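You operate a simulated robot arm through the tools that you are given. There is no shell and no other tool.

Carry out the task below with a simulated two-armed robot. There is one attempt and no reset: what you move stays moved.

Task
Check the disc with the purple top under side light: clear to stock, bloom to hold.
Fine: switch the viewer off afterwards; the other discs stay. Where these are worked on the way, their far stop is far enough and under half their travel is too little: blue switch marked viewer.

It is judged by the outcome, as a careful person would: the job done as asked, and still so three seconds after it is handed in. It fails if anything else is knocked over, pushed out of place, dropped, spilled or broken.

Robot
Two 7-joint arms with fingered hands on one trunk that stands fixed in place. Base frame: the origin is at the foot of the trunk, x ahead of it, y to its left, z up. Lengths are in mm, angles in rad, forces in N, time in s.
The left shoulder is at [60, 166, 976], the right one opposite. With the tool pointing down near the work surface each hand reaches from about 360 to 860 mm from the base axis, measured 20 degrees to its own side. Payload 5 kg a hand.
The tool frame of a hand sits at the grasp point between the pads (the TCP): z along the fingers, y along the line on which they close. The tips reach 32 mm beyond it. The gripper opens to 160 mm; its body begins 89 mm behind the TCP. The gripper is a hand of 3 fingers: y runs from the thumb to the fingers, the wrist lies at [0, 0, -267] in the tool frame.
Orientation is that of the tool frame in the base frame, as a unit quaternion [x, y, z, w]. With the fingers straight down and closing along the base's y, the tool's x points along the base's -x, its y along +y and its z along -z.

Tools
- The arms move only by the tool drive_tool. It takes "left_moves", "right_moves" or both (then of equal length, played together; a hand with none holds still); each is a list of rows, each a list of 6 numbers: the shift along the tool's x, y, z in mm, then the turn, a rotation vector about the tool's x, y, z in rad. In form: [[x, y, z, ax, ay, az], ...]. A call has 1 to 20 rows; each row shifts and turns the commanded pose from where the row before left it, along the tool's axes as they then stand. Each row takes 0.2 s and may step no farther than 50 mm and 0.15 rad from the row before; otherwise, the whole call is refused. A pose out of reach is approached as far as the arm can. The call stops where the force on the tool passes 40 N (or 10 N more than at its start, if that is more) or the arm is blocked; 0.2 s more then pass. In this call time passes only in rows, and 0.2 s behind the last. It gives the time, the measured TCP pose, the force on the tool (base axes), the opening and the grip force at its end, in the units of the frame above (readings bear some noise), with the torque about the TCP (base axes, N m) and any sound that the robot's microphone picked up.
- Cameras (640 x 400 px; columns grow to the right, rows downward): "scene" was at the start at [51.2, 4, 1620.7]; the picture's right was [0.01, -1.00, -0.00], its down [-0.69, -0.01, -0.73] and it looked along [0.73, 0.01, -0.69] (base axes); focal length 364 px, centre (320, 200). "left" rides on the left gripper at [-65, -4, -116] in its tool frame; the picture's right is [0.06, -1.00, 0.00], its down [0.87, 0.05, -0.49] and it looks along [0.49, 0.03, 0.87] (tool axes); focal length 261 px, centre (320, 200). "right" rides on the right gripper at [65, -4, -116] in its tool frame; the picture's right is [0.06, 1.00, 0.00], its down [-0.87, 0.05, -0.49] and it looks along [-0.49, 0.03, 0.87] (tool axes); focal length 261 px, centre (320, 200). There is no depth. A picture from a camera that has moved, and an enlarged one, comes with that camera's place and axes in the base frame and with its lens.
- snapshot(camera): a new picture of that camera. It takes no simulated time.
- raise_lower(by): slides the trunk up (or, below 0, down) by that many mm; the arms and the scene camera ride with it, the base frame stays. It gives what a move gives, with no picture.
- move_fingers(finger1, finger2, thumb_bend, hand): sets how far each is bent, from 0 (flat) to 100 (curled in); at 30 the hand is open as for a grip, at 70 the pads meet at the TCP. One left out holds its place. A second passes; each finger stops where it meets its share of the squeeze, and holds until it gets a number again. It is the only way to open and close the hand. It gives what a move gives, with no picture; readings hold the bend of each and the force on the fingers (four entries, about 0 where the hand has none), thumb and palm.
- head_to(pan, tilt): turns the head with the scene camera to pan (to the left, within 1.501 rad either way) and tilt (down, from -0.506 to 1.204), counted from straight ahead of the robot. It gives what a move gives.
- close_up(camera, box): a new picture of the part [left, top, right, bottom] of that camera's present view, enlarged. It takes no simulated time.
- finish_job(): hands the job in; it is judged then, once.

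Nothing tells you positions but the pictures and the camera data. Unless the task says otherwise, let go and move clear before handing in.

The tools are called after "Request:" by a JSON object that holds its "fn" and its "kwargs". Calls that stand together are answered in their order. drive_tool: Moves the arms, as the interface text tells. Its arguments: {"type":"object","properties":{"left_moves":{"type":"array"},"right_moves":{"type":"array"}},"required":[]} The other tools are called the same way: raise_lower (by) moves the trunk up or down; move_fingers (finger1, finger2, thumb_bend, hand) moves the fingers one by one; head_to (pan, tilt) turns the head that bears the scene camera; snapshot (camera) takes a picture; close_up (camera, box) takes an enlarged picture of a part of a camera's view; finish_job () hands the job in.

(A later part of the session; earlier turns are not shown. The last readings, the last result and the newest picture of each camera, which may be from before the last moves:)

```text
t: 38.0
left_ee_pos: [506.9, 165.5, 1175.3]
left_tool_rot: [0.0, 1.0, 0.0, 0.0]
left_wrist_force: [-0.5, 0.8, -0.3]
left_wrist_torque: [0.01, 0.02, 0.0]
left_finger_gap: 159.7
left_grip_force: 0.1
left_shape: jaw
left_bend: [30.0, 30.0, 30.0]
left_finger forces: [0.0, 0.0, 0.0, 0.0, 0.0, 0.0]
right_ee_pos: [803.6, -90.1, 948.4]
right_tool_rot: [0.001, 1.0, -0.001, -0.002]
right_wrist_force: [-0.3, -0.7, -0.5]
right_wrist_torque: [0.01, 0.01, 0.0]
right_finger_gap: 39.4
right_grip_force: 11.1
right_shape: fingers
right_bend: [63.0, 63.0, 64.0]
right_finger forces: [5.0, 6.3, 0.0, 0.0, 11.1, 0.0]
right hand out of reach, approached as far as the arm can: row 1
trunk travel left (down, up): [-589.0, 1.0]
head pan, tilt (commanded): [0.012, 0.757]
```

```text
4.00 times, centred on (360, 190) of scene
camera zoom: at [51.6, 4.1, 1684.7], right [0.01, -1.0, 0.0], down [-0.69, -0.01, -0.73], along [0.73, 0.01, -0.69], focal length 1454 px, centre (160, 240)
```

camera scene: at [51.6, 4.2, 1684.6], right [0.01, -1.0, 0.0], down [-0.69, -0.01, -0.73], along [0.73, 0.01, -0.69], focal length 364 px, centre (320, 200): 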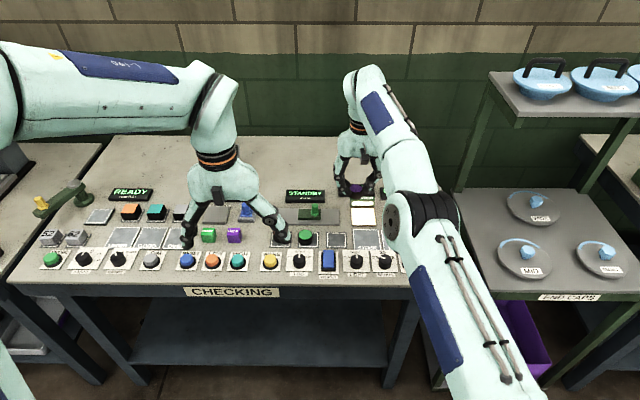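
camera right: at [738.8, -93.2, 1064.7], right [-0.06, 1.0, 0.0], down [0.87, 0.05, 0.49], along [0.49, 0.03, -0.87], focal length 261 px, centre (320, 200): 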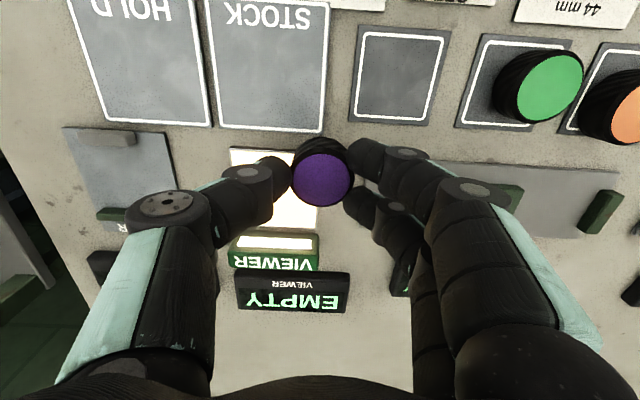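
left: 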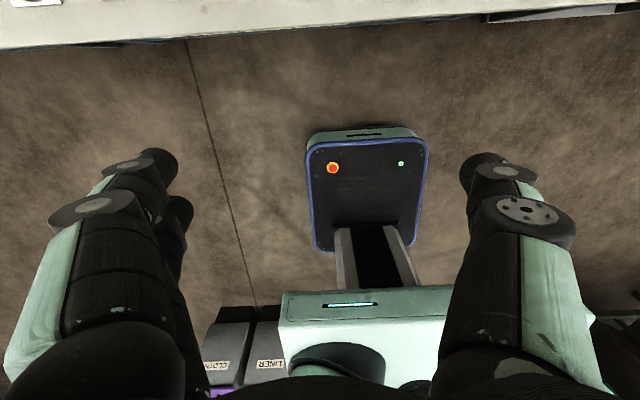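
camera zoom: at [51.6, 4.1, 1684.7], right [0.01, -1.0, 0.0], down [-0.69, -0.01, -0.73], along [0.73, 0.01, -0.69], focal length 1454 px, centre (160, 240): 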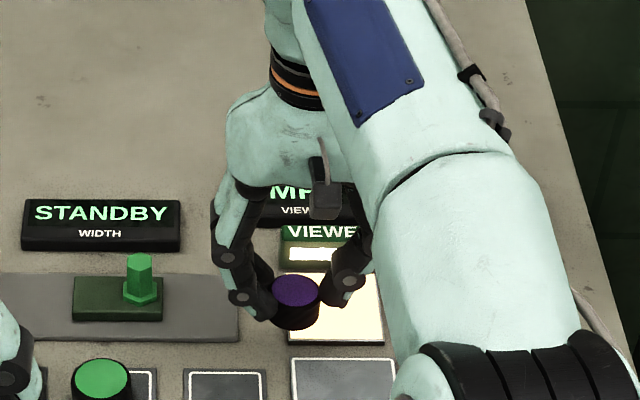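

Reach is better lower down. I'll slide over to y ≈ -122, then forward as far as the arm allows over the pad, keeping the disc about 10 mm above it.

Request:
{"fn": "drive_tool", "kwargs": {"right_moves": [[0, -16, 6, 0, 0, 0], [0, -16, 6, 0, 0, 0], [-10, 0, 4, 0, 0, 0], [-10, 0, 4, 0, 0, 0], [-10, 0, 2, 0, 0, 0], [-5, 0, 0, 0, 0, 0]]}}

Request:
{"fn": "snapshot", "kwargs": {"camera": "right"}}

Request:
{"fn": "close_up", "kwargs": {"camera": "right", "box": [220, 120, 420, 245]}}

Request:
{"fn": "close_up", "kwargs": {"camera": "scene", "box": [290, 140, 430, 240]}}

```text
t: 39.4
left_ee_pos: [505.9, 164.8, 1174.4]
left_tool_rot: [-0.001, 1.0, 0.0, 0.0]
left_wrist_force: [0.0, 0.6, -0.1]
left_wrist_torque: [-0.03, -0.01, 0.02]
left_finger_gap: 159.8
left_grip_force: 0.0
left_shape: jaw
left_bend: [30.0, 30.0, 30.0]
left_finger forces: [0.0, 0.0, 0.0, 0.0, 0.1, 0.0]
right_ee_pos: [810.9, -116.7, 934.6]
right_tool_rot: [0.001, 1.0, 0.0, 0.0]
right_wrist_force: [-0.9, 0.4, 0.1]
right_wrist_torque: [0.0, 0.0, 0.04]
right_finger_gap: 39.4
right_grip_force: 11.3
right_shape: fingers
right_bend: [63.0, 63.0, 64.0]
right_finger forces: [5.0, 6.3, 0.0, 0.0, 10.9, 0.1]
right hand out of reach, approached as far as the arm can: row 1, 3, 4, 5, 6
trunk travel left (down, up): [-589.0, 1.0]
head pan, tilt (commanded): [0.012, 0.757]
```

```text
taken
camera right: at [745.7, -120.6, 1049.6], right [-0.06, 1.0, 0.0], down [0.87, 0.05, 0.49], along [0.49, 0.03, -0.87], focal length 261 px, centre (320, 200)
```

right: 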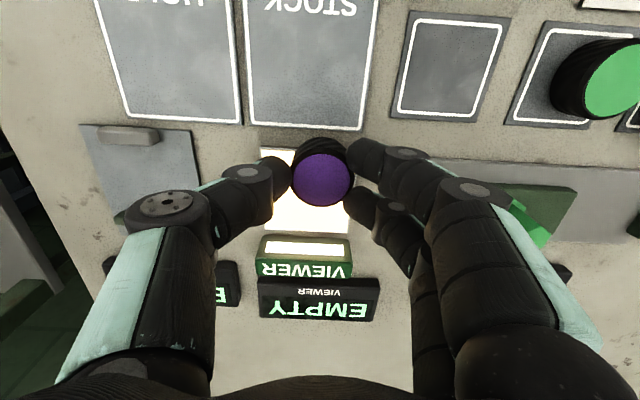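

```text
3.20 times, centred on (320, 182) of right
camera zoom: at [745.7, -120.6, 1049.6], right [-0.06, 1.0, 0.0], down [0.87, 0.05, 0.49], along [0.49, 0.03, -0.87], focal length 834 px, centre (320, 256)
```

zoom: 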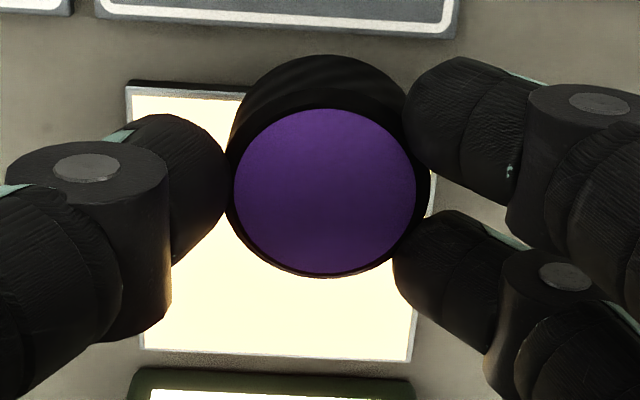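

```text
4.00 times, centred on (360, 190) of scene
camera zoom: at [51.3, 4.0, 1684.7], right [0.01, -1.0, 0.0], down [-0.69, -0.01, -0.73], along [0.73, 0.01, -0.69], focal length 1454 px, centre (160, 240)
```

zoom: 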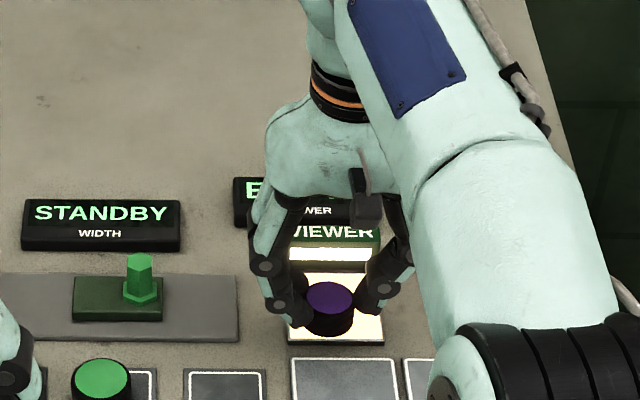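

The arm's straight-down reach ends at x ≈ 811, and the pad centre is at 842. A small forward tilt of the hand (about 7°) gives the missing reach, so I'll tilt and slide the disc forward over the pad's centre, still about 12 mm above it.

Request:
{"fn": "drive_tool", "kwargs": {"right_moves": [[0, 0, 0, 0, -0.13, 0], [-10, -2, 1.3, 0, 0, 0], [-10, -2, 1.3, 0, 0, 0], [-10, -2, 1.3, 0, 0, 0]]}}

Request:
{"fn": "snapshot", "kwargs": {"camera": "right"}}

Request:
{"fn": "close_up", "kwargs": {"camera": "right", "box": [220, 120, 420, 245]}}

Request:
{"fn": "close_up", "kwargs": {"camera": "scene", "box": [320, 180, 420, 240]}}

```text
t: 40.4
left_ee_pos: [506.4, 165.7, 1175.4]
left_tool_rot: [0.0, 1.0, 0.0, 0.0]
left_wrist_force: [0.0, 0.6, 0.0]
left_wrist_torque: [-0.02, 0.04, -0.02]
left_finger_gap: 159.8
left_grip_force: 0.1
left_shape: jaw
left_bend: [30.0, 30.0, 30.0]
left_finger forces: [0.0, 0.0, 0.1, 0.1, 0.1, 0.0]
right_ee_pos: [844.0, -108.4, 933.2]
right_tool_rot: [0.001, 0.998, 0.0, 0.066]
right_wrist_force: [-0.1, -0.5, -1.1]
right_wrist_torque: [-0.01, 0.0, -0.01]
right_finger_gap: 39.1
right_grip_force: 11.1
right_shape: fingers
right_bend: [63.0, 63.0, 64.0]
right_finger forces: [5.1, 6.3, 0.1, 0.1, 11.0, 0.0]
right hand out of reach, approached as far as the arm can: row 1, 2, 3, 4
trunk travel left (down, up): [-589.0, 1.0]
head pan, tilt (commanded): [0.012, 0.757]
```

```text
taken
camera right: at [764.2, -111.9, 1040.7], right [-0.06, 1.0, -0.01], down [0.8, 0.05, 0.6], along [0.6, 0.03, -0.8], focal length 261 px, centre (320, 200)
```

right: 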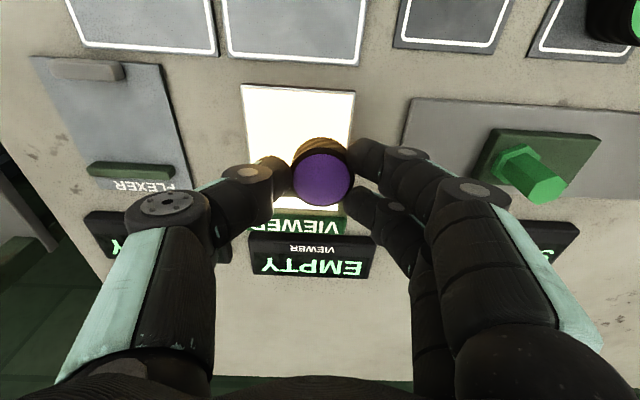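

```text
3.20 times, centred on (320, 182) of right
camera zoom: at [764.2, -111.9, 1040.7], right [-0.06, 1.0, -0.01], down [0.8, 0.05, 0.6], along [0.6, 0.03, -0.8], focal length 834 px, centre (320, 256)
```

zoom: 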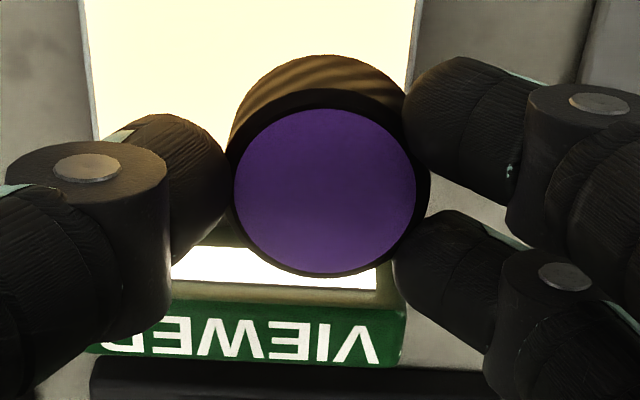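

```text
6.40 times, centred on (370, 210) of scene
camera zoom: at [51.2, 4.1, 1684.7], right [0.01, -1.0, 0.0], down [-0.69, -0.01, -0.73], along [0.73, 0.01, -0.69], focal length 2327 px, centre (0, 136)
```

zoom: 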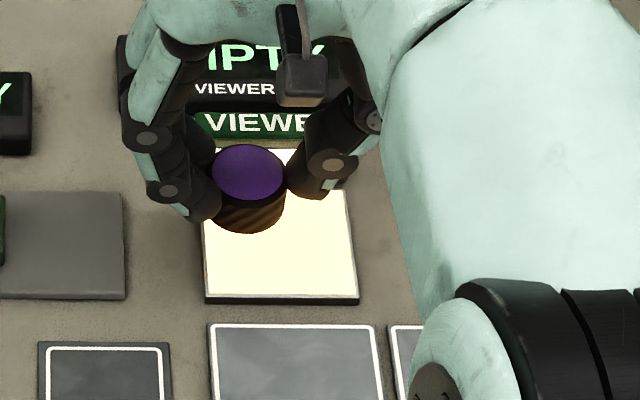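

The disc is now a little too far left and forward: its base is near (850, -108) versus the pad centre (842, -123). I'll move it back 8 mm and right 14 mm.

Request:
{"fn": "drive_tool", "kwargs": {"right_moves": [[4, -7, -0.5, 0, 0, 0], [4, -7, -0.5, 0, 0, 0]]}}

Request:
{"fn": "close_up", "kwargs": {"camera": "right", "box": [160, 60, 480, 260]}}

Request:
{"fn": "close_up", "kwargs": {"camera": "scene", "box": [320, 180, 420, 240]}}

```text
t: 41.0
left_ee_pos: [506.5, 164.7, 1173.8]
left_tool_rot: [0.0, 1.0, -0.001, 0.0]
left_wrist_force: [0.3, -0.5, -0.2]
left_wrist_torque: [-0.04, -0.03, -0.03]
left_finger_gap: 159.9
left_grip_force: 0.1
left_shape: jaw
left_bend: [30.0, 30.0, 30.0]
left_finger forces: [0.0, 0.1, 0.1, 0.1, 0.0, 0.0]
right_ee_pos: [844.7, -121.1, 935.0]
right_tool_rot: [0.001, 0.998, -0.001, 0.064]
right_wrist_force: [0.3, 0.0, -0.9]
right_wrist_torque: [0.01, -0.01, -0.05]
right_finger_gap: 39.1
right_grip_force: 11.6
right_shape: fingers
right_bend: [63.0, 63.0, 64.0]
right_finger forces: [5.1, 6.3, 0.0, 0.0, 10.9, 0.0]
right hand out of reach, approached as far as the arm can: row 2
trunk travel left (down, up): [-589.0, 1.0]
head pan, tilt (commanded): [0.012, 0.757]
```

```text
2.00 times, centred on (320, 160) of right
camera zoom: at [763.9, -124.8, 1041.2], right [-0.06, 1.0, -0.01], down [0.8, 0.05, 0.6], along [0.6, 0.03, -0.8], focal length 521 px, centre (320, 280)
```

zoom: 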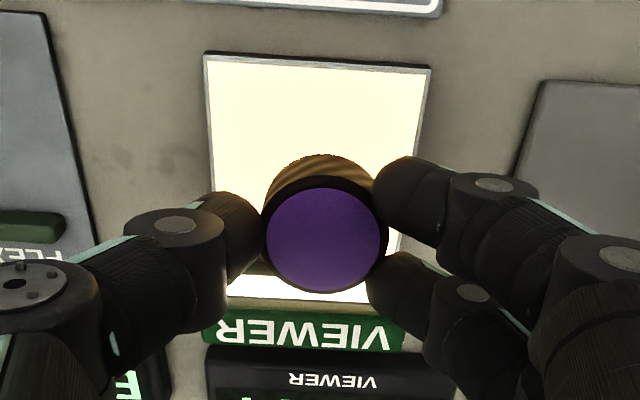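

```text
6.40 times, centred on (370, 210) of scene
camera zoom: at [51.3, 4.0, 1684.7], right [0.01, -1.0, 0.0], down [-0.69, -0.01, -0.73], along [0.73, 0.01, -0.69], focal length 2327 px, centre (0, 136)
```

zoom: 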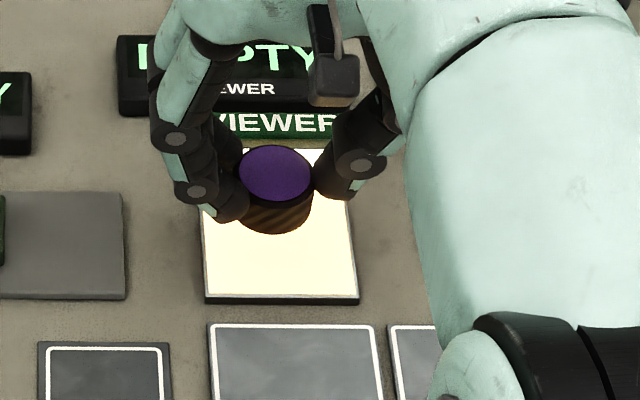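

Request:
{"fn": "drive_tool", "kwargs": {"right_moves": [[8, -1, -1, 0, 0, 0], [0.5, 0, 4, 0, 0, 0], [0.5, 0, 4, 0, 0, 0]]}}

Request:
{"fn": "close_up", "kwargs": {"camera": "right", "box": [160, 60, 480, 260]}}

Request:
{"fn": "close_up", "kwargs": {"camera": "scene", "box": [320, 180, 420, 240]}}

```text
t: 41.8
left_ee_pos: [506.0, 164.8, 1175.5]
left_tool_rot: [0.0, 1.0, 0.0, 0.0]
left_wrist_force: [0.4, 0.3, 0.3]
left_wrist_torque: [0.01, 0.0, -0.02]
left_finger_gap: 159.8
left_grip_force: 0.1
left_shape: jaw
left_bend: [30.0, 30.0, 30.0]
left_finger forces: [0.0, 0.0, 0.1, 0.0, 0.0, 0.0]
right_ee_pos: [844.1, -120.1, 926.3]
right_tool_rot: [0.001, 0.998, 0.0, 0.065]
right_wrist_force: [0.4, 0.0, 0.0]
right_wrist_torque: [-0.01, 0.03, -0.01]
right_finger_gap: 39.5
right_grip_force: 10.7
right_shape: fingers
right_bend: [63.0, 63.0, 64.0]
right_finger forces: [5.1, 6.3, 0.0, 0.1, 11.0, 0.0]
right hand out of reach, approached as far as the arm can: row 1
trunk travel left (down, up): [-589.0, 1.0]
head pan, tilt (commanded): [0.012, 0.757]
```

```text
2.00 times, centred on (320, 160) of right
camera zoom: at [763.9, -124.3, 1032.7], right [-0.06, 1.0, -0.01], down [0.8, 0.05, 0.6], along [0.6, 0.03, -0.8], focal length 521 px, centre (320, 280)
```

zoom: 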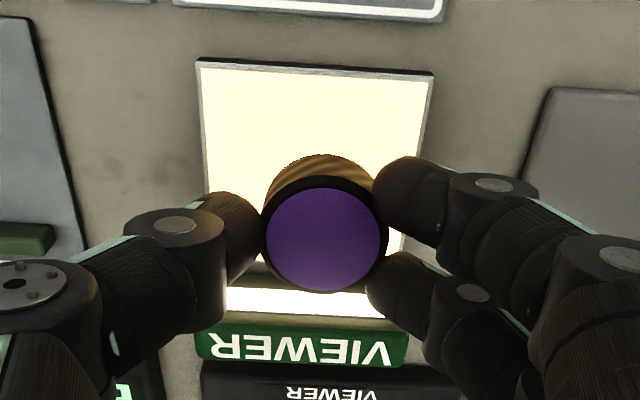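

```text
6.40 times, centred on (370, 210) of scene
camera zoom: at [51.4, 4.0, 1684.7], right [0.01, -1.0, 0.0], down [-0.69, -0.01, -0.73], along [0.73, 0.01, -0.69], focal length 2327 px, centre (0, 136)
```

zoom: 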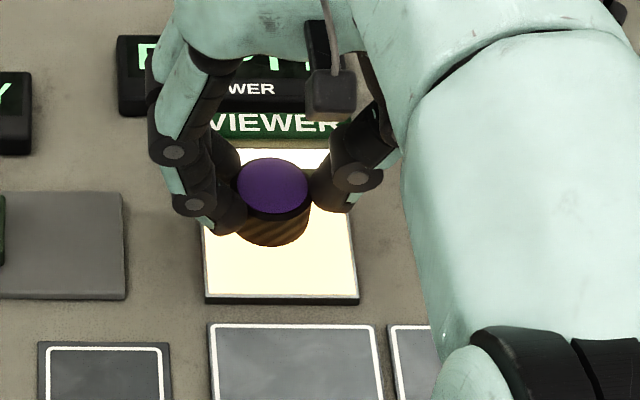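

The disc's base sits at about x 850, so I'll try moving it back 8 mm again before lowering.

Request:
{"fn": "drive_tool", "kwargs": {"right_moves": [[4, -1, -0.5, 0, 0, 0], [4, -1, -0.5, 0, 0, 0]]}}

Request:
{"fn": "close_up", "kwargs": {"camera": "right", "box": [160, 60, 480, 260]}}

```text
t: 42.4
left_ee_pos: [505.7, 163.7, 1174.3]
left_tool_rot: [0.0, 1.0, 0.001, 0.0]
left_wrist_force: [0.0, -0.5, 0.8]
left_wrist_torque: [0.03, 0.0, 0.02]
left_finger_gap: 159.9
left_grip_force: 0.1
left_shape: jaw
left_bend: [30.0, 30.0, 30.0]
left_finger forces: [0.1, 0.0, 0.0, 0.0, 0.1, 0.1]
right_ee_pos: [844.3, -119.6, 925.2]
right_tool_rot: [0.001, 0.998, 0.0, 0.065]
right_wrist_force: [0.7, -0.6, -1.6]
right_wrist_torque: [-0.03, -0.02, 0.0]
right_finger_gap: 39.2
right_grip_force: 11.2
right_shape: fingers
right_bend: [63.0, 63.0, 64.0]
right_finger forces: [5.1, 6.2, 0.1, 0.1, 11.0, 0.1]
right hand out of reach, approached as far as the arm can: row 1, 2
trunk travel left (down, up): [-589.0, 1.0]
head pan, tilt (commanded): [0.012, 0.757]
```

```text
2.00 times, centred on (320, 160) of right
camera zoom: at [763.8, -124.1, 1032.6], right [-0.06, 1.0, -0.01], down [0.8, 0.05, 0.6], along [0.6, 0.03, -0.8], focal length 521 px, centre (320, 280)
```

zoom: 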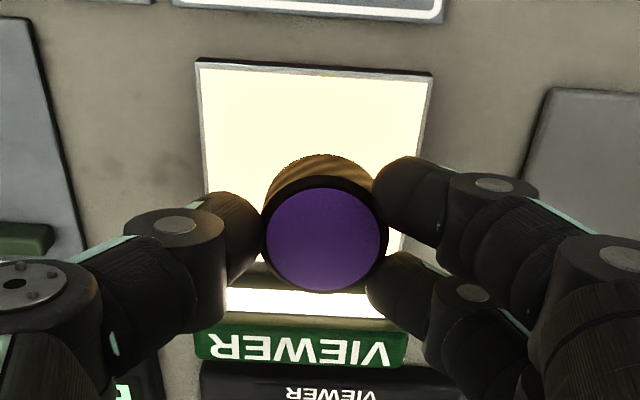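

Request:
{"fn": "drive_tool", "kwargs": {"right_moves": [[10, 0, -1.3, 0, 0, 0]]}}

```text
t: 42.8
left_ee_pos: [505.7, 164.8, 1175.0]
left_tool_rot: [0.001, 1.0, 0.0, 0.0]
left_wrist_force: [-0.2, -0.4, -0.4]
left_wrist_torque: [0.0, -0.01, -0.01]
left_finger_gap: 160.0
left_grip_force: 0.0
left_shape: jaw
left_bend: [30.0, 30.0, 30.0]
left_finger forces: [0.0, 0.0, 0.0, 0.0, 0.0, 0.1]
right_ee_pos: [842.9, -119.9, 925.9]
right_tool_rot: [0.0, 0.998, 0.0, 0.064]
right_wrist_force: [0.0, 0.0, -0.9]
right_wrist_torque: [-0.02, 0.01, -0.01]
right_finger_gap: 39.2
right_grip_force: 11.3
right_shape: fingers
right_bend: [63.0, 63.0, 64.0]
right_finger forces: [5.1, 6.3, 0.0, 0.0, 10.9, 0.0]
right hand out of reach, approached as far as the arm can: row 1
trunk travel left (down, up): [-589.0, 1.0]
head pan, tilt (commanded): [0.012, 0.757]
```

Request:
{"fn": "drive_tool", "kwargs": {"right_moves": [[10, 0, -1.3, 0, 0, 0]]}}

```text
t: 43.2
left_ee_pos: [506.3, 164.8, 1174.5]
left_tool_rot: [0.0, 1.0, 0.001, 0.0]
left_wrist_force: [-0.3, -0.4, 0.3]
left_wrist_torque: [-0.03, 0.05, -0.01]
left_finger_gap: 159.9
left_grip_force: 0.1
left_shape: jaw
left_bend: [30.0, 30.0, 30.0]
left_finger forces: [0.0, 0.0, 0.0, 0.1, 0.0, 0.1]
right_ee_pos: [843.6, -120.9, 925.1]
right_tool_rot: [0.001, 0.998, 0.0, 0.064]
right_wrist_force: [0.7, -0.6, 0.1]
right_wrist_torque: [0.0, 0.02, 0.02]
right_finger_gap: 39.1
right_grip_force: 11.6
right_shape: fingers
right_bend: [63.0, 63.0, 64.0]
right_finger forces: [5.1, 6.3, 0.0, 0.0, 10.9, 0.0]
right hand out of reach, approached as far as the arm can: row 1
trunk travel left (down, up): [-589.0, 1.0]
head pan, tilt (commanded): [0.012, 0.757]
```

Request:
{"fn": "drive_tool", "kwargs": {"right_moves": [[0.4, 0, 2.5, 0, 0, 0], [8, -2, -1, 0, 0, 0]]}}

Request:
{"fn": "close_up", "kwargs": {"camera": "right", "box": [160, 60, 480, 260]}}

Request:
{"fn": "snapshot", "kwargs": {"camera": "scene"}}

```text
t: 43.8
left_ee_pos: [505.8, 163.8, 1175.3]
left_tool_rot: [0.0, 1.0, 0.0, 0.0]
left_wrist_force: [-0.6, -0.4, 0.4]
left_wrist_torque: [0.01, 0.01, 0.0]
left_finger_gap: 160.0
left_grip_force: 0.1
left_shape: jaw
left_bend: [30.0, 30.0, 30.0]
left_finger forces: [0.1, 0.0, 0.1, 0.0, 0.0, 0.1]
right_ee_pos: [844.3, -120.4, 923.7]
right_tool_rot: [0.001, 0.998, 0.0, 0.066]
right_wrist_force: [0.0, -0.4, -0.8]
right_wrist_torque: [-0.01, 0.01, -0.01]
right_finger_gap: 39.4
right_grip_force: 10.9
right_shape: fingers
right_bend: [63.0, 63.0, 64.0]
right_finger forces: [5.2, 6.2, 0.1, 0.0, 10.8, 0.1]
right hand out of reach, approached as far as the arm can: row 2
trunk travel left (down, up): [-589.0, 1.0]
head pan, tilt (commanded): [0.012, 0.757]
```

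```text
2.00 times, centred on (320, 160) of right
camera zoom: at [764.1, -124.1, 1030.2], right [-0.06, 1.0, -0.01], down [0.8, 0.05, 0.6], along [0.6, 0.03, -0.8], focal length 521 px, centre (320, 280)
```

zoom: 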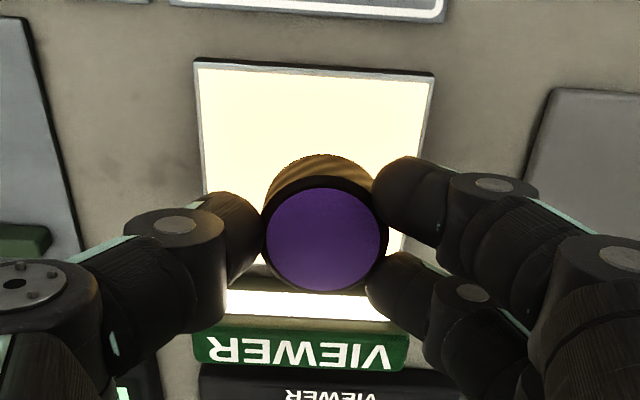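

```text
taken
camera scene: at [51.3, 4.1, 1684.7], right [0.01, -1.0, 0.0], down [-0.69, -0.01, -0.73], along [0.73, 0.01, -0.69], focal length 364 px, centre (320, 200)
```

scene: 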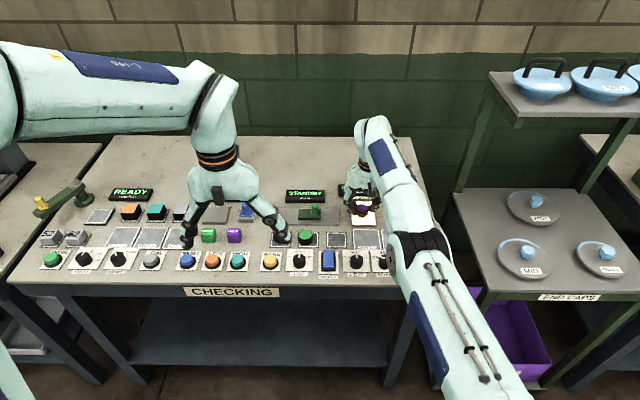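

Pulling back is refused at this near-full stretch, but going down works. The disc is well inside the lit pad (base centre about 8 mm beyond its middle), so I'll lower it here until it touches.

Request:
{"fn": "drive_tool", "kwargs": {"right_moves": [[0.2, 0, 1.5, 0, 0, 0], [0.2, 0, 1.5, 0, 0, 0]]}}

Request:
{"fn": "close_up", "kwargs": {"camera": "scene", "box": [330, 180, 400, 240]}}

```text
t: 44.4
left_ee_pos: [505.0, 164.8, 1174.5]
left_tool_rot: [0.001, 1.0, 0.0, 0.0]
left_wrist_force: [-0.1, -1.2, 0.0]
left_wrist_torque: [0.02, 0.0, 0.02]
left_finger_gap: 160.0
left_grip_force: 0.0
left_shape: jaw
left_bend: [30.0, 30.0, 30.0]
left_finger forces: [0.1, 0.0, 0.1, 0.1, 0.1, 0.0]
right_ee_pos: [843.7, -120.0, 921.3]
right_tool_rot: [0.002, 0.998, 0.0, 0.066]
right_wrist_force: [-0.3, -0.1, -1.0]
right_wrist_torque: [-0.03, 0.01, 0.01]
right_finger_gap: 39.2
right_grip_force: 11.1
right_shape: fingers
right_bend: [63.0, 63.0, 64.0]
right_finger forces: [5.1, 6.3, 0.0, 0.0, 10.8, 0.0]
trunk travel left (down, up): [-589.0, 1.0]
head pan, tilt (commanded): [0.012, 0.757]
```

```text
6.67 times, centred on (365, 210) of scene
camera zoom: at [51.4, 4.2, 1684.7], right [0.01, -1.0, 0.0], down [-0.69, -0.01, -0.73], along [0.73, 0.01, -0.69], focal length 2424 px, centre (20, 133)
```

zoom: 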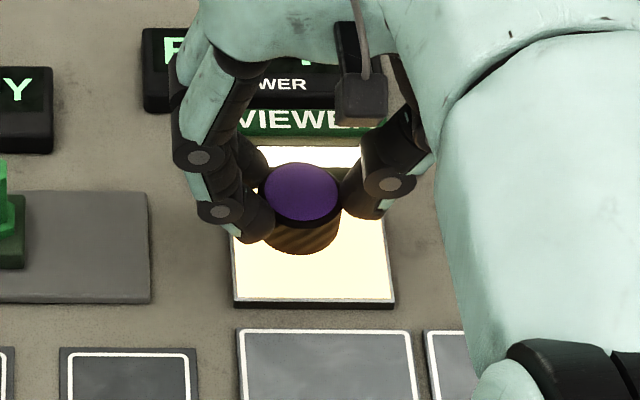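

Request:
{"fn": "drive_tool", "kwargs": {"right_moves": [[3, -1.5, 0.6, 0, 0, 0], [3, -1.5, 0.6, 0, 0, 0]]}}

```text
t: 45.0
left_ee_pos: [506.3, 164.0, 1175.1]
left_tool_rot: [0.0, 1.0, 0.0, 0.0]
left_wrist_force: [-0.1, -0.3, -0.2]
left_wrist_torque: [0.02, -0.01, -0.01]
left_finger_gap: 159.7
left_grip_force: 0.0
left_shape: jaw
left_bend: [30.0, 30.0, 30.0]
left_finger forces: [0.0, 0.1, 0.1, 0.1, 0.1, 0.0]
right_ee_pos: [844.9, -119.3, 921.5]
right_tool_rot: [0.001, 0.998, 0.0, 0.065]
right_wrist_force: [-0.4, 0.1, -1.5]
right_wrist_torque: [0.0, 0.01, 0.02]
right_finger_gap: 39.4
right_grip_force: 11.3
right_shape: fingers
right_bend: [63.0, 63.0, 64.0]
right_finger forces: [5.1, 6.3, 0.0, 0.1, 10.9, 0.1]
right hand out of reach, approached as far as the arm can: row 1, 2
trunk travel left (down, up): [-589.0, 1.0]
head pan, tilt (commanded): [0.012, 0.757]
```

Request:
{"fn": "drive_tool", "kwargs": {"right_moves": [[0.2, 0, 1.5, 0, 0, 0], [0.2, 0, 1.5, 0, 0, 0]]}}

Request:
{"fn": "close_up", "kwargs": {"camera": "scene", "box": [330, 180, 400, 240]}}

Request:
{"fn": "close_up", "kwargs": {"camera": "right", "box": [220, 120, 420, 245]}}

```text
t: 45.6
left_ee_pos: [506.4, 166.6, 1174.6]
left_tool_rot: [0.0, 1.0, 0.0, 0.0]
left_wrist_force: [-0.4, 0.0, 0.0]
left_wrist_torque: [-0.02, 0.0, -0.04]
left_finger_gap: 159.9
left_grip_force: 0.2
left_shape: jaw
left_bend: [30.0, 30.0, 30.0]
left_finger forces: [0.1, 0.1, 0.1, 0.0, 0.0, 0.0]
right_ee_pos: [844.3, -119.2, 918.5]
right_tool_rot: [0.0, 0.998, 0.0, 0.066]
right_wrist_force: [0.6, -0.5, -0.6]
right_wrist_torque: [-0.01, -0.03, -0.02]
right_finger_gap: 39.5
right_grip_force: 10.9
right_shape: fingers
right_bend: [63.0, 63.0, 64.0]
right_finger forces: [5.1, 6.3, 0.0, 0.0, 10.9, 0.1]
trunk travel left (down, up): [-589.0, 1.0]
head pan, tilt (commanded): [0.012, 0.757]
```

```text
6.67 times, centred on (365, 210) of scene
camera zoom: at [51.4, 4.1, 1684.7], right [0.01, -1.0, 0.0], down [-0.69, -0.01, -0.73], along [0.73, 0.01, -0.69], focal length 2424 px, centre (20, 133)
```

zoom: 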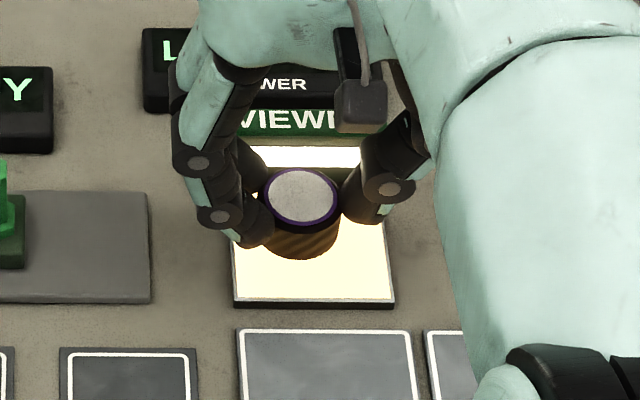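

```text
3.20 times, centred on (320, 182) of right
camera zoom: at [764.0, -123.6, 1024.7], right [-0.06, 1.0, -0.01], down [0.8, 0.05, 0.6], along [0.6, 0.03, -0.8], focal length 834 px, centre (320, 256)
```

zoom: 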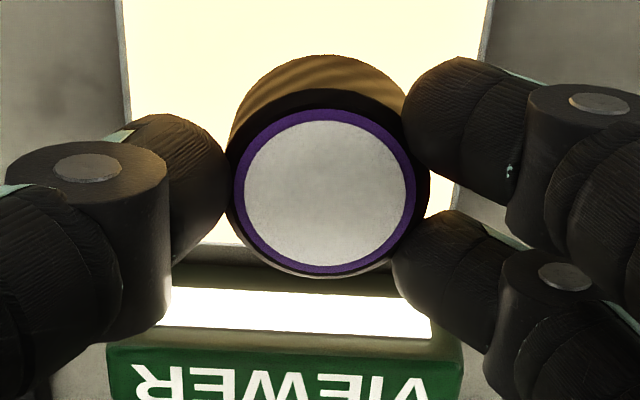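

Something new: near the pad, the side light shows a pale milky patch on the disc's top, and the display changed to something starting with "L". I'll lower the last bit until contact, release, and look properly with the hand out of the way.

Request:
{"fn": "drive_tool", "kwargs": {"right_moves": [[0.2, 0, 1.5, 0, 0, 0], [0.2, 0, 1.5, 0, 0, 0]]}}

Request:
{"fn": "close_up", "kwargs": {"camera": "scene", "box": [330, 180, 400, 240]}}

```text
t: 46.2
left_ee_pos: [506.2, 165.0, 1175.4]
left_tool_rot: [0.0, 1.0, 0.0, 0.0]
left_wrist_force: [-0.4, -0.2, -0.1]
left_wrist_torque: [0.01, 0.01, 0.0]
left_finger_gap: 160.0
left_grip_force: 0.1
left_shape: jaw
left_bend: [30.0, 30.0, 30.0]
left_finger forces: [0.0, 0.0, 0.0, 0.0, 0.1, 0.0]
right_ee_pos: [843.7, -120.6, 916.7]
right_tool_rot: [0.001, 0.998, 0.0, 0.066]
right_wrist_force: [0.5, 0.2, 3.2]
right_wrist_torque: [0.0, 0.0, 0.01]
right_finger_gap: 39.5
right_grip_force: 11.6
right_shape: fingers
right_bend: [64.0, 63.0, 65.0]
right_finger forces: [5.6, 6.5, 0.0, 0.0, 11.9, 0.0]
trunk travel left (down, up): [-589.0, 1.0]
head pan, tilt (commanded): [0.012, 0.757]
```

```text
6.67 times, centred on (365, 210) of scene
camera zoom: at [51.1, 4.2, 1684.8], right [0.01, -1.0, 0.0], down [-0.69, -0.01, -0.73], along [0.73, 0.01, -0.69], focal length 2424 px, centre (20, 133)
```

zoom: 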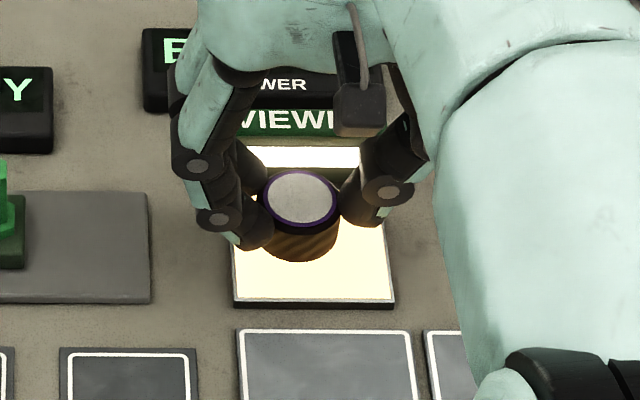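

The near edge touches the pad (3 N). I'll open the fingers in two stages so the disc settles flat.

Request:
{"fn": "move_fingers", "kwargs": {"hand": "right", "finger1": 61, "finger2": 61, "thumb_bend": 61}}

Request:
{"fn": "move_fingers", "kwargs": {"hand": "right", "finger1": 56, "finger2": 56, "thumb_bend": 56}}

Request:
{"fn": "close_up", "kwargs": {"camera": "right", "box": [160, 60, 480, 260]}}

Request:
{"fn": "close_up", "kwargs": {"camera": "scene", "box": [330, 180, 400, 240]}}

```text
t: 47.2
left_ee_pos: [506.9, 165.9, 1174.8]
left_tool_rot: [0.0, 1.0, 0.001, 0.0]
left_wrist_force: [-0.9, 0.1, 0.4]
left_wrist_torque: [0.0, -0.01, 0.0]
left_finger_gap: 159.7
left_grip_force: 0.1
left_shape: jaw
left_bend: [30.0, 30.0, 30.0]
left_finger forces: [0.1, 0.0, 0.0, 0.1, 0.0, 0.0]
right_ee_pos: [844.0, -119.8, 915.5]
right_tool_rot: [0.0, 0.998, 0.0, 0.065]
right_wrist_force: [-0.5, 0.3, -0.5]
right_wrist_torque: [0.0, 0.02, 0.0]
right_finger_gap: 44.2
right_grip_force: 0.3
right_shape: fingers
right_bend: [61.0, 61.0, 61.0]
right_finger forces: [0.1, 0.4, 0.1, 0.0, 0.4, 0.0]
trunk travel left (down, up): [-589.0, 1.0]
head pan, tilt (commanded): [0.012, 0.757]
```

```text
t: 48.2
left_ee_pos: [506.0, 164.9, 1174.5]
left_tool_rot: [0.0, 1.0, 0.0, 0.001]
left_wrist_force: [0.4, 0.3, -0.3]
left_wrist_torque: [0.02, 0.01, -0.01]
left_finger_gap: 159.9
left_grip_force: 0.0
left_shape: jaw
left_bend: [30.0, 30.0, 30.0]
left_finger forces: [0.1, 0.1, 0.0, 0.0, 0.0, 0.0]
right_ee_pos: [843.5, -119.1, 915.4]
right_tool_rot: [0.0, 0.998, 0.001, 0.066]
right_wrist_force: [0.9, 0.3, -0.4]
right_wrist_torque: [-0.01, 0.01, 0.0]
right_finger_gap: 62.4
right_grip_force: 0.0
right_shape: fingers
right_bend: [56.0, 56.0, 56.0]
right_finger forces: [0.0, 0.0, 0.0, 0.1, 0.0, 0.0]
trunk travel left (down, up): [-589.0, 1.0]
head pan, tilt (commanded): [0.012, 0.757]
```

```text
2.00 times, centred on (320, 160) of right
camera zoom: at [763.8, -123.4, 1022.2], right [-0.06, 1.0, -0.01], down [0.8, 0.05, 0.6], along [0.6, 0.03, -0.8], focal length 521 px, centre (320, 280)
```

zoom: 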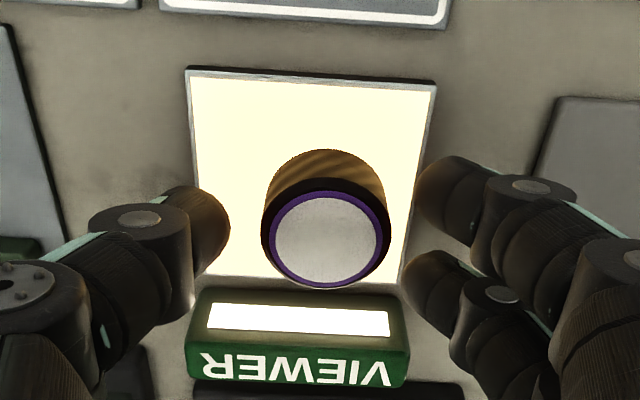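

```text
6.67 times, centred on (365, 210) of scene
camera zoom: at [51.3, 4.1, 1684.7], right [0.01, -1.0, 0.0], down [-0.69, -0.01, -0.73], along [0.73, 0.01, -0.69], focal length 2424 px, centre (20, 133)
```

zoom: 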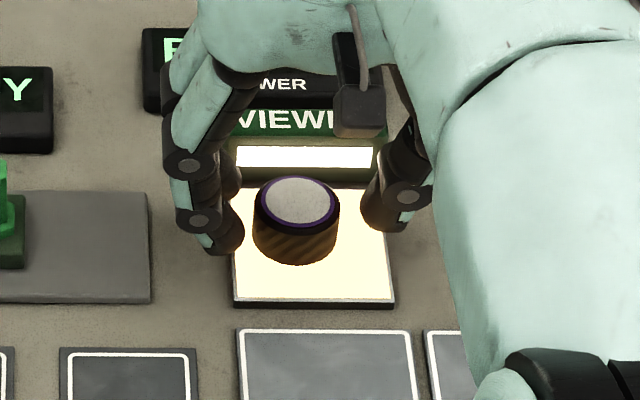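

The disc stands free on the pad, its top showing a pale patch inside the purple ring. I'll back the hand straight out along its own axis and look at the display.

Request:
{"fn": "drive_tool", "kwargs": {"right_moves": [[0, 0, -15, 0, 0, 0], [0, 0, -15, 0, 0, 0], [0, 0, -20, 0, 0, 0], [0, 0, -30, 0, 0, 0]]}}

Request:
{"fn": "snapshot", "kwargs": {"camera": "right"}}

Request:
{"fn": "close_up", "kwargs": {"camera": "right", "box": [200, 120, 440, 270]}}

Request:
{"fn": "snapshot", "kwargs": {"camera": "scene"}}

```text
t: 49.2
left_ee_pos: [506.4, 164.0, 1174.8]
left_tool_rot: [0.0, 1.0, 0.0, 0.0]
left_wrist_force: [-0.2, -0.1, 0.4]
left_wrist_torque: [0.0, 0.01, -0.02]
left_finger_gap: 159.9
left_grip_force: 0.1
left_shape: jaw
left_bend: [30.0, 30.0, 30.0]
left_finger forces: [0.0, 0.0, 0.1, 0.0, 0.0, 0.0]
right_ee_pos: [841.1, -117.8, 996.8]
right_tool_rot: [0.001, 0.998, 0.0, 0.064]
right_wrist_force: [-0.6, -0.7, 0.3]
right_wrist_torque: [0.01, -0.02, -0.01]
right_finger_gap: 62.4
right_grip_force: 0.0
right_shape: fingers
right_bend: [56.0, 56.0, 56.0]
right_finger forces: [0.0, 0.1, 0.0, 0.0, 0.0, 0.0]
right hand out of reach, approached as far as the arm can: row 1, 3, 4
trunk travel left (down, up): [-589.0, 1.0]
head pan, tilt (commanded): [0.012, 0.757]
```

```text
taken
camera right: at [760.7, -121.8, 1103.6], right [-0.06, 1.0, -0.01], down [0.8, 0.05, 0.6], along [0.6, 0.03, -0.8], focal length 261 px, centre (320, 200)
```

right: 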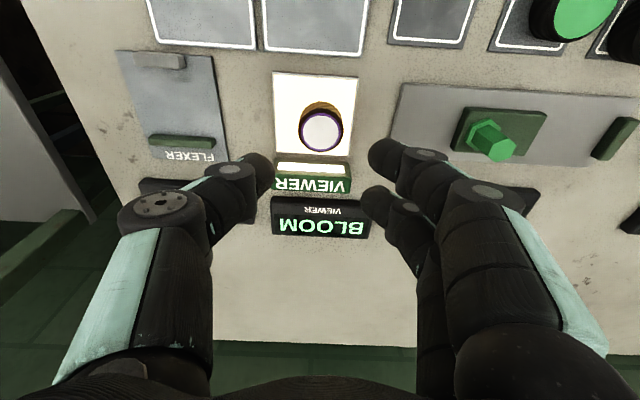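

```text
2.67 times, centred on (320, 195) of right
camera zoom: at [760.7, -121.8, 1103.6], right [-0.06, 1.0, -0.01], down [0.8, 0.05, 0.6], along [0.6, 0.03, -0.8], focal length 695 px, centre (320, 213)
```

zoom: 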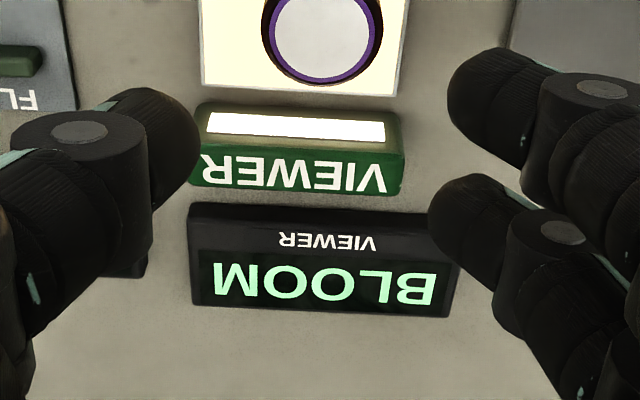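

```text
taken
camera scene: at [50.6, 4.4, 1684.7], right [0.01, -1.0, 0.0], down [-0.69, -0.01, -0.73], along [0.73, 0.01, -0.69], focal length 364 px, centre (320, 200)
```

scene: 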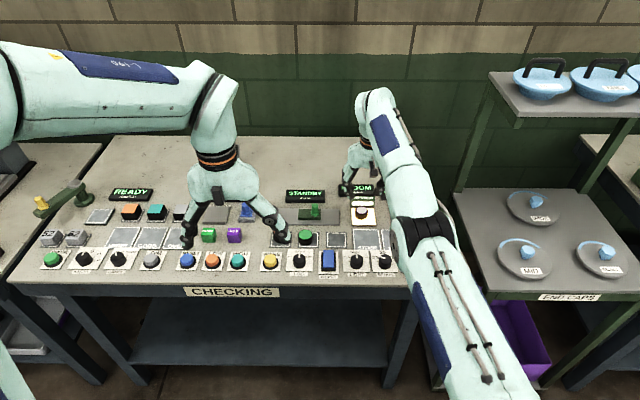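

The display reads BLOOM (with LIGHT on SIDE), matching the milky patch, so this disc goes to HOLD. I'll go back down over it the same way to pick it up.

Request:
{"fn": "drive_tool", "kwargs": {"right_moves": [[2.3, 0, 25, 0, 0, 0], [2.3, 0, 25, 0, 0, 0]]}}

Request:
{"fn": "close_up", "kwargs": {"camera": "right", "box": [160, 60, 480, 260]}}

Request:
{"fn": "close_up", "kwargs": {"camera": "scene", "box": [320, 180, 410, 260]}}

```text
t: 49.8
left_ee_pos: [506.2, 164.6, 1174.8]
left_tool_rot: [0.001, 1.0, 0.0, 0.0]
left_wrist_force: [0.0, -0.6, -1.1]
left_wrist_torque: [0.03, 0.01, -0.01]
left_finger_gap: 160.0
left_grip_force: 0.0
left_shape: jaw
left_bend: [30.0, 30.0, 30.0]
left_finger forces: [0.0, 0.0, 0.1, 0.0, 0.0, 0.0]
right_ee_pos: [844.7, -116.7, 945.7]
right_tool_rot: [0.0, 0.998, 0.0, 0.065]
right_wrist_force: [0.0, -0.3, -1.0]
right_wrist_torque: [-0.04, 0.03, -0.02]
right_finger_gap: 62.4
right_grip_force: 0.0
right_shape: fingers
right_bend: [56.0, 56.0, 56.0]
right_finger forces: [0.0, 0.0, 0.1, 0.0, 0.0, 0.0]
trunk travel left (down, up): [-589.0, 1.0]
head pan, tilt (commanded): [0.012, 0.757]
```

```text
2.00 times, centred on (320, 160) of right
camera zoom: at [765.0, -121.0, 1052.0], right [-0.06, 1.0, -0.01], down [0.8, 0.05, 0.6], along [0.6, 0.03, -0.8], focal length 521 px, centre (320, 280)
```

zoom: 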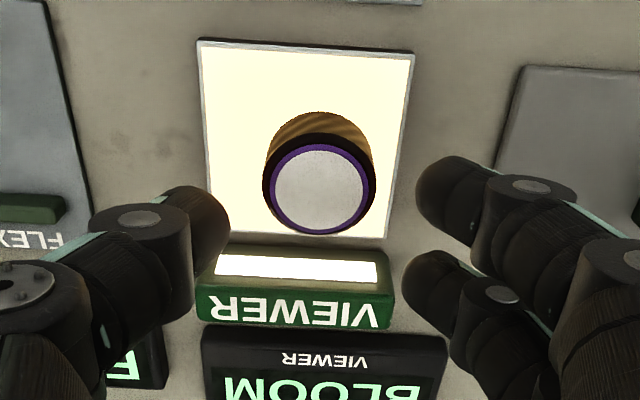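

```text
5.00 times, centred on (365, 220) of scene
camera zoom: at [51.6, 4.2, 1684.7], right [0.01, -1.0, 0.0], down [-0.69, -0.01, -0.73], along [0.73, 0.01, -0.69], focal length 1818 px, centre (95, 100)
```

zoom: 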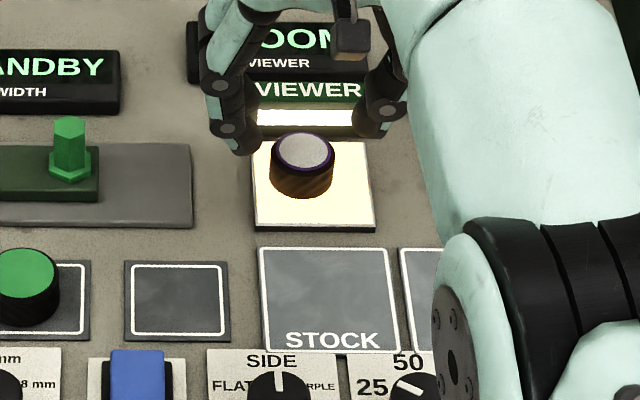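

I'm centred over the disc in y and within about 4 mm in x. I'll go down the remaining 30 mm with a slight backward component.

Request:
{"fn": "drive_tool", "kwargs": {"right_moves": [[3.5, 0, 10, 0, 0, 0], [2.5, 0, 10, 0, 0, 0], [2, 0, 10, 0, 0, 0]]}}

Request:
{"fn": "close_up", "kwargs": {"camera": "right", "box": [160, 60, 480, 260]}}

```text
t: 50.6
left_ee_pos: [505.5, 165.0, 1175.0]
left_tool_rot: [0.0, 1.0, -0.001, 0.0]
left_wrist_force: [0.6, 0.1, 0.4]
left_wrist_torque: [-0.03, 0.02, 0.02]
left_finger_gap: 159.9
left_grip_force: 0.0
left_shape: jaw
left_bend: [30.0, 30.0, 30.0]
left_finger forces: [0.0, 0.0, 0.0, 0.1, 0.0, 0.1]
right_ee_pos: [842.8, -117.2, 912.9]
right_tool_rot: [0.001, 0.998, 0.0, 0.065]
right_wrist_force: [-0.4, 0.0, -0.9]
right_wrist_torque: [0.02, 0.02, 0.02]
right_finger_gap: 62.6
right_grip_force: 0.0
right_shape: fingers
right_bend: [56.0, 56.0, 56.0]
right_finger forces: [0.0, 0.0, 0.1, 0.0, 0.0, 0.0]
trunk travel left (down, up): [-589.0, 1.0]
head pan, tilt (commanded): [0.012, 0.757]
```

```text
2.00 times, centred on (320, 160) of right
camera zoom: at [763.4, -121.6, 1020.8], right [-0.06, 1.0, -0.01], down [0.8, 0.05, 0.6], along [0.6, 0.03, -0.8], focal length 521 px, centre (320, 280)
```

zoom: 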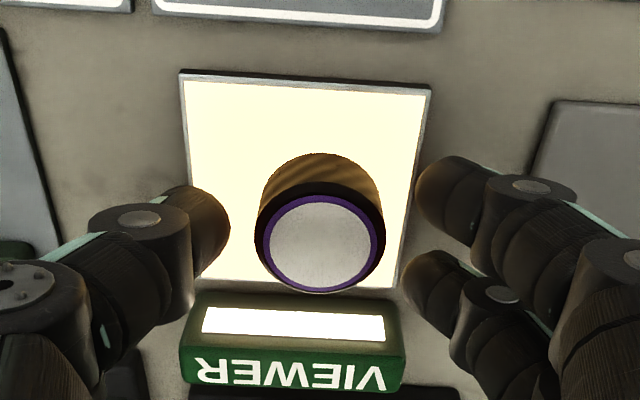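

The disc is nicely centred between thumb and fingers. I'll grip it again.

Request:
{"fn": "move_fingers", "kwargs": {"hand": "right", "finger1": 66, "finger2": 66, "thumb_bend": 66}}

Request:
{"fn": "move_fingers", "kwargs": {"hand": "right", "finger1": 68, "finger2": 68, "thumb_bend": 68}}

Request:
{"fn": "close_up", "kwargs": {"camera": "right", "box": [160, 60, 480, 260]}}

```text
t: 51.6
left_ee_pos: [505.6, 164.8, 1176.2]
left_tool_rot: [0.0, 1.0, 0.0, 0.0]
left_wrist_force: [0.1, 0.6, 0.2]
left_wrist_torque: [-0.01, 0.0, 0.0]
left_finger_gap: 160.0
left_grip_force: 0.0
left_shape: jaw
left_bend: [30.0, 30.0, 30.0]
left_finger forces: [0.0, 0.1, 0.1, 0.0, 0.1, 0.1]
right_ee_pos: [842.8, -118.0, 914.7]
right_tool_rot: [0.001, 0.998, 0.0, 0.064]
right_wrist_force: [0.0, -0.2, 0.0]
right_wrist_torque: [-0.01, 0.01, -0.01]
right_finger_gap: 39.5
right_grip_force: 7.5
right_shape: fingers
right_bend: [63.0, 62.0, 64.0]
right_finger forces: [3.1, 4.7, 0.1, 0.1, 7.7, 0.0]
trunk travel left (down, up): [-589.0, 1.0]
head pan, tilt (commanded): [0.012, 0.757]
```

```text
t: 52.6
left_ee_pos: [505.6, 165.3, 1175.0]
left_tool_rot: [0.0, 1.0, 0.0, 0.001]
left_wrist_force: [0.4, -0.4, 0.5]
left_wrist_torque: [0.0, 0.01, -0.02]
left_finger_gap: 159.9
left_grip_force: 0.1
left_shape: jaw
left_bend: [30.0, 30.0, 30.0]
left_finger forces: [0.1, 0.1, 0.0, 0.0, 0.0, 0.0]
right_ee_pos: [843.3, -117.8, 915.6]
right_tool_rot: [0.001, 0.998, 0.0, 0.065]
right_wrist_force: [0.1, -0.4, 0.3]
right_wrist_torque: [-0.02, 0.0, -0.02]
right_finger_gap: 38.6
right_grip_force: 11.7
right_shape: fingers
right_bend: [63.0, 62.0, 65.0]
right_finger forces: [4.7, 6.5, 0.0, 0.0, 11.2, 0.1]
trunk travel left (down, up): [-589.0, 1.0]
head pan, tilt (commanded): [0.012, 0.757]
```

```text
2.00 times, centred on (320, 160) of right
camera zoom: at [763.3, -121.5, 1021.4], right [-0.06, 1.0, -0.01], down [0.8, 0.05, 0.6], along [0.6, 0.03, -0.8], focal length 521 px, centre (320, 280)
```

zoom: 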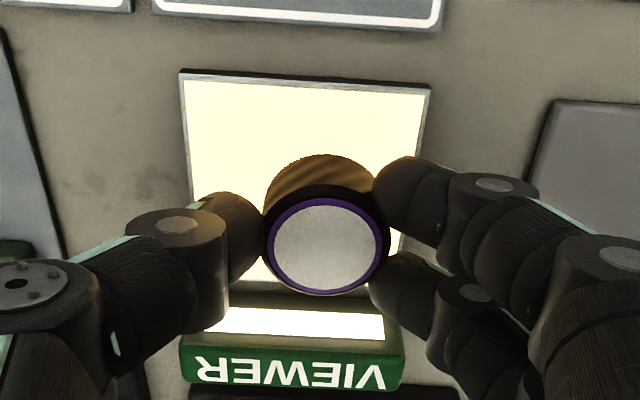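

Gripped at about 12 N. I'll lift off the pad, draw back, and carry the disc over the HOLD mat at about (750, -211).

Request:
{"fn": "drive_tool", "kwargs": {"right_moves": [[1, 0, -12, 0, 0, 0], [5, 0, -15, 0, 0, 0], [10, 0, -15, 0, 0, 0], [10, 0, -12, 0, 0, 0]]}}

Request:
{"fn": "snapshot", "kwargs": {"camera": "right"}}

```text
t: 53.6
left_ee_pos: [506.2, 163.9, 1174.9]
left_tool_rot: [0.0, 1.0, -0.001, 0.0]
left_wrist_force: [-0.2, 0.3, -0.7]
left_wrist_torque: [0.02, 0.01, 0.03]
left_finger_gap: 160.1
left_grip_force: 0.0
left_shape: jaw
left_bend: [30.0, 30.0, 30.0]
left_finger forces: [0.0, 0.1, 0.1, 0.0, 0.0, 0.0]
right_ee_pos: [842.3, -113.9, 963.7]
right_tool_rot: [0.001, 0.998, 0.0, 0.063]
right_wrist_force: [0.5, 0.6, 0.3]
right_wrist_torque: [0.01, -0.01, 0.01]
right_finger_gap: 38.6
right_grip_force: 11.0
right_shape: fingers
right_bend: [63.0, 62.0, 65.0]
right_finger forces: [4.7, 6.5, 0.0, 0.0, 11.2, 0.1]
right hand out of reach, approached as far as the arm can: row 1, 2, 3, 4
trunk travel left (down, up): [-589.0, 1.0]
head pan, tilt (commanded): [0.012, 0.757]
```

```text
taken
camera right: at [762.2, -117.6, 1071.1], right [-0.06, 1.0, -0.01], down [0.8, 0.05, 0.6], along [0.6, 0.03, -0.8], focal length 261 px, centre (320, 200)
```

right: 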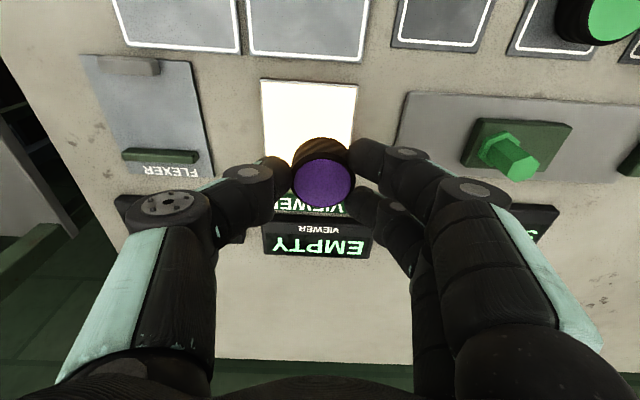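

The disc is lifted and the display is back to EMPTY. The arm is still nearly straight and did not draw back, so I'll pull back with larger steps at this safe height.

Request:
{"fn": "drive_tool", "kwargs": {"right_moves": [[25, -10, -3.3, 0, 0, 0], [25, -10, -3.3, 0, 0, 0]]}}

```text
t: 54.2
left_ee_pos: [505.1, 164.1, 1174.8]
left_tool_rot: [0.0, 1.0, -0.001, 0.001]
left_wrist_force: [0.1, -0.5, -1.5]
left_wrist_torque: [-0.01, 0.0, -0.01]
left_finger_gap: 160.0
left_grip_force: 0.0
left_shape: jaw
left_bend: [30.0, 30.0, 30.0]
left_finger forces: [0.0, 0.0, 0.0, 0.1, 0.0, 0.1]
right_ee_pos: [843.1, -122.1, 965.5]
right_tool_rot: [0.001, 0.998, 0.0, 0.065]
right_wrist_force: [-0.2, 0.1, -1.0]
right_wrist_torque: [-0.01, -0.01, -0.01]
right_finger_gap: 38.7
right_grip_force: 11.0
right_shape: fingers
right_bend: [63.0, 62.0, 65.0]
right_finger forces: [4.7, 6.5, 0.1, 0.1, 11.2, 0.0]
right hand out of reach, approached as far as the arm can: row 1, 2
trunk travel left (down, up): [-589.0, 1.0]
head pan, tilt (commanded): [0.012, 0.757]
```

The arm is locked near full stretch. Tilting the hand a bit more forward will let the elbow bend, after which drawing back should work; the disc is held high and clear.

Request:
{"fn": "drive_tool", "kwargs": {"right_moves": [[0, 0, 0, 0, -0.08, 0], [10, 0, -3, 0, -0.08, 0], [15, 0, -4.5, 0, 0, 0]]}}

Request:
{"fn": "snapshot", "kwargs": {"camera": "right"}}

```text
t: 55.0
left_ee_pos: [506.2, 164.8, 1174.8]
left_tool_rot: [0.0, 1.0, 0.0, 0.0]
left_wrist_force: [0.0, 0.4, 0.8]
left_wrist_torque: [0.01, 0.01, 0.0]
left_finger_gap: 159.6
left_grip_force: 0.1
left_shape: jaw
left_bend: [30.0, 30.0, 30.0]
left_finger forces: [0.1, 0.0, 0.0, 0.1, 0.0, 0.0]
right_ee_pos: [883.5, -110.4, 970.0]
right_tool_rot: [0.001, 0.99, 0.0, 0.144]
right_wrist_force: [-0.2, -0.1, 0.3]
right_wrist_torque: [0.0, -0.03, -0.02]
right_finger_gap: 39.1
right_grip_force: 11.4
right_shape: fingers
right_bend: [63.0, 62.0, 65.0]
right_finger forces: [4.8, 6.6, 0.0, 0.0, 11.1, 0.1]
right hand out of reach, approached as far as the arm can: row 1, 2, 3
trunk travel left (down, up): [-589.0, 1.0]
head pan, tilt (commanded): [0.012, 0.757]
```

```text
taken
camera right: at [788.0, -113.8, 1061.9], right [-0.06, 1.0, -0.02], down [0.69, 0.05, 0.72], along [0.72, 0.03, -0.69], focal length 261 px, centre (320, 200)
```

right: 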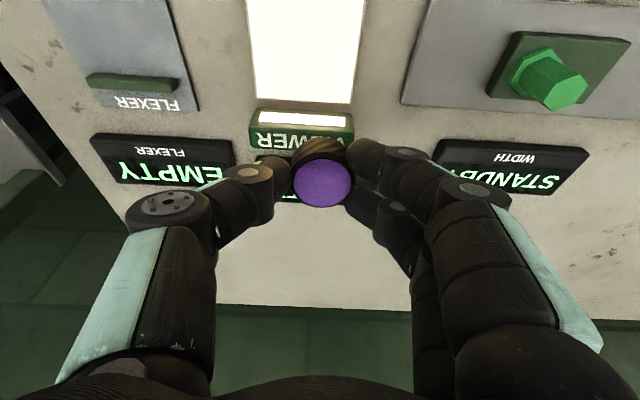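

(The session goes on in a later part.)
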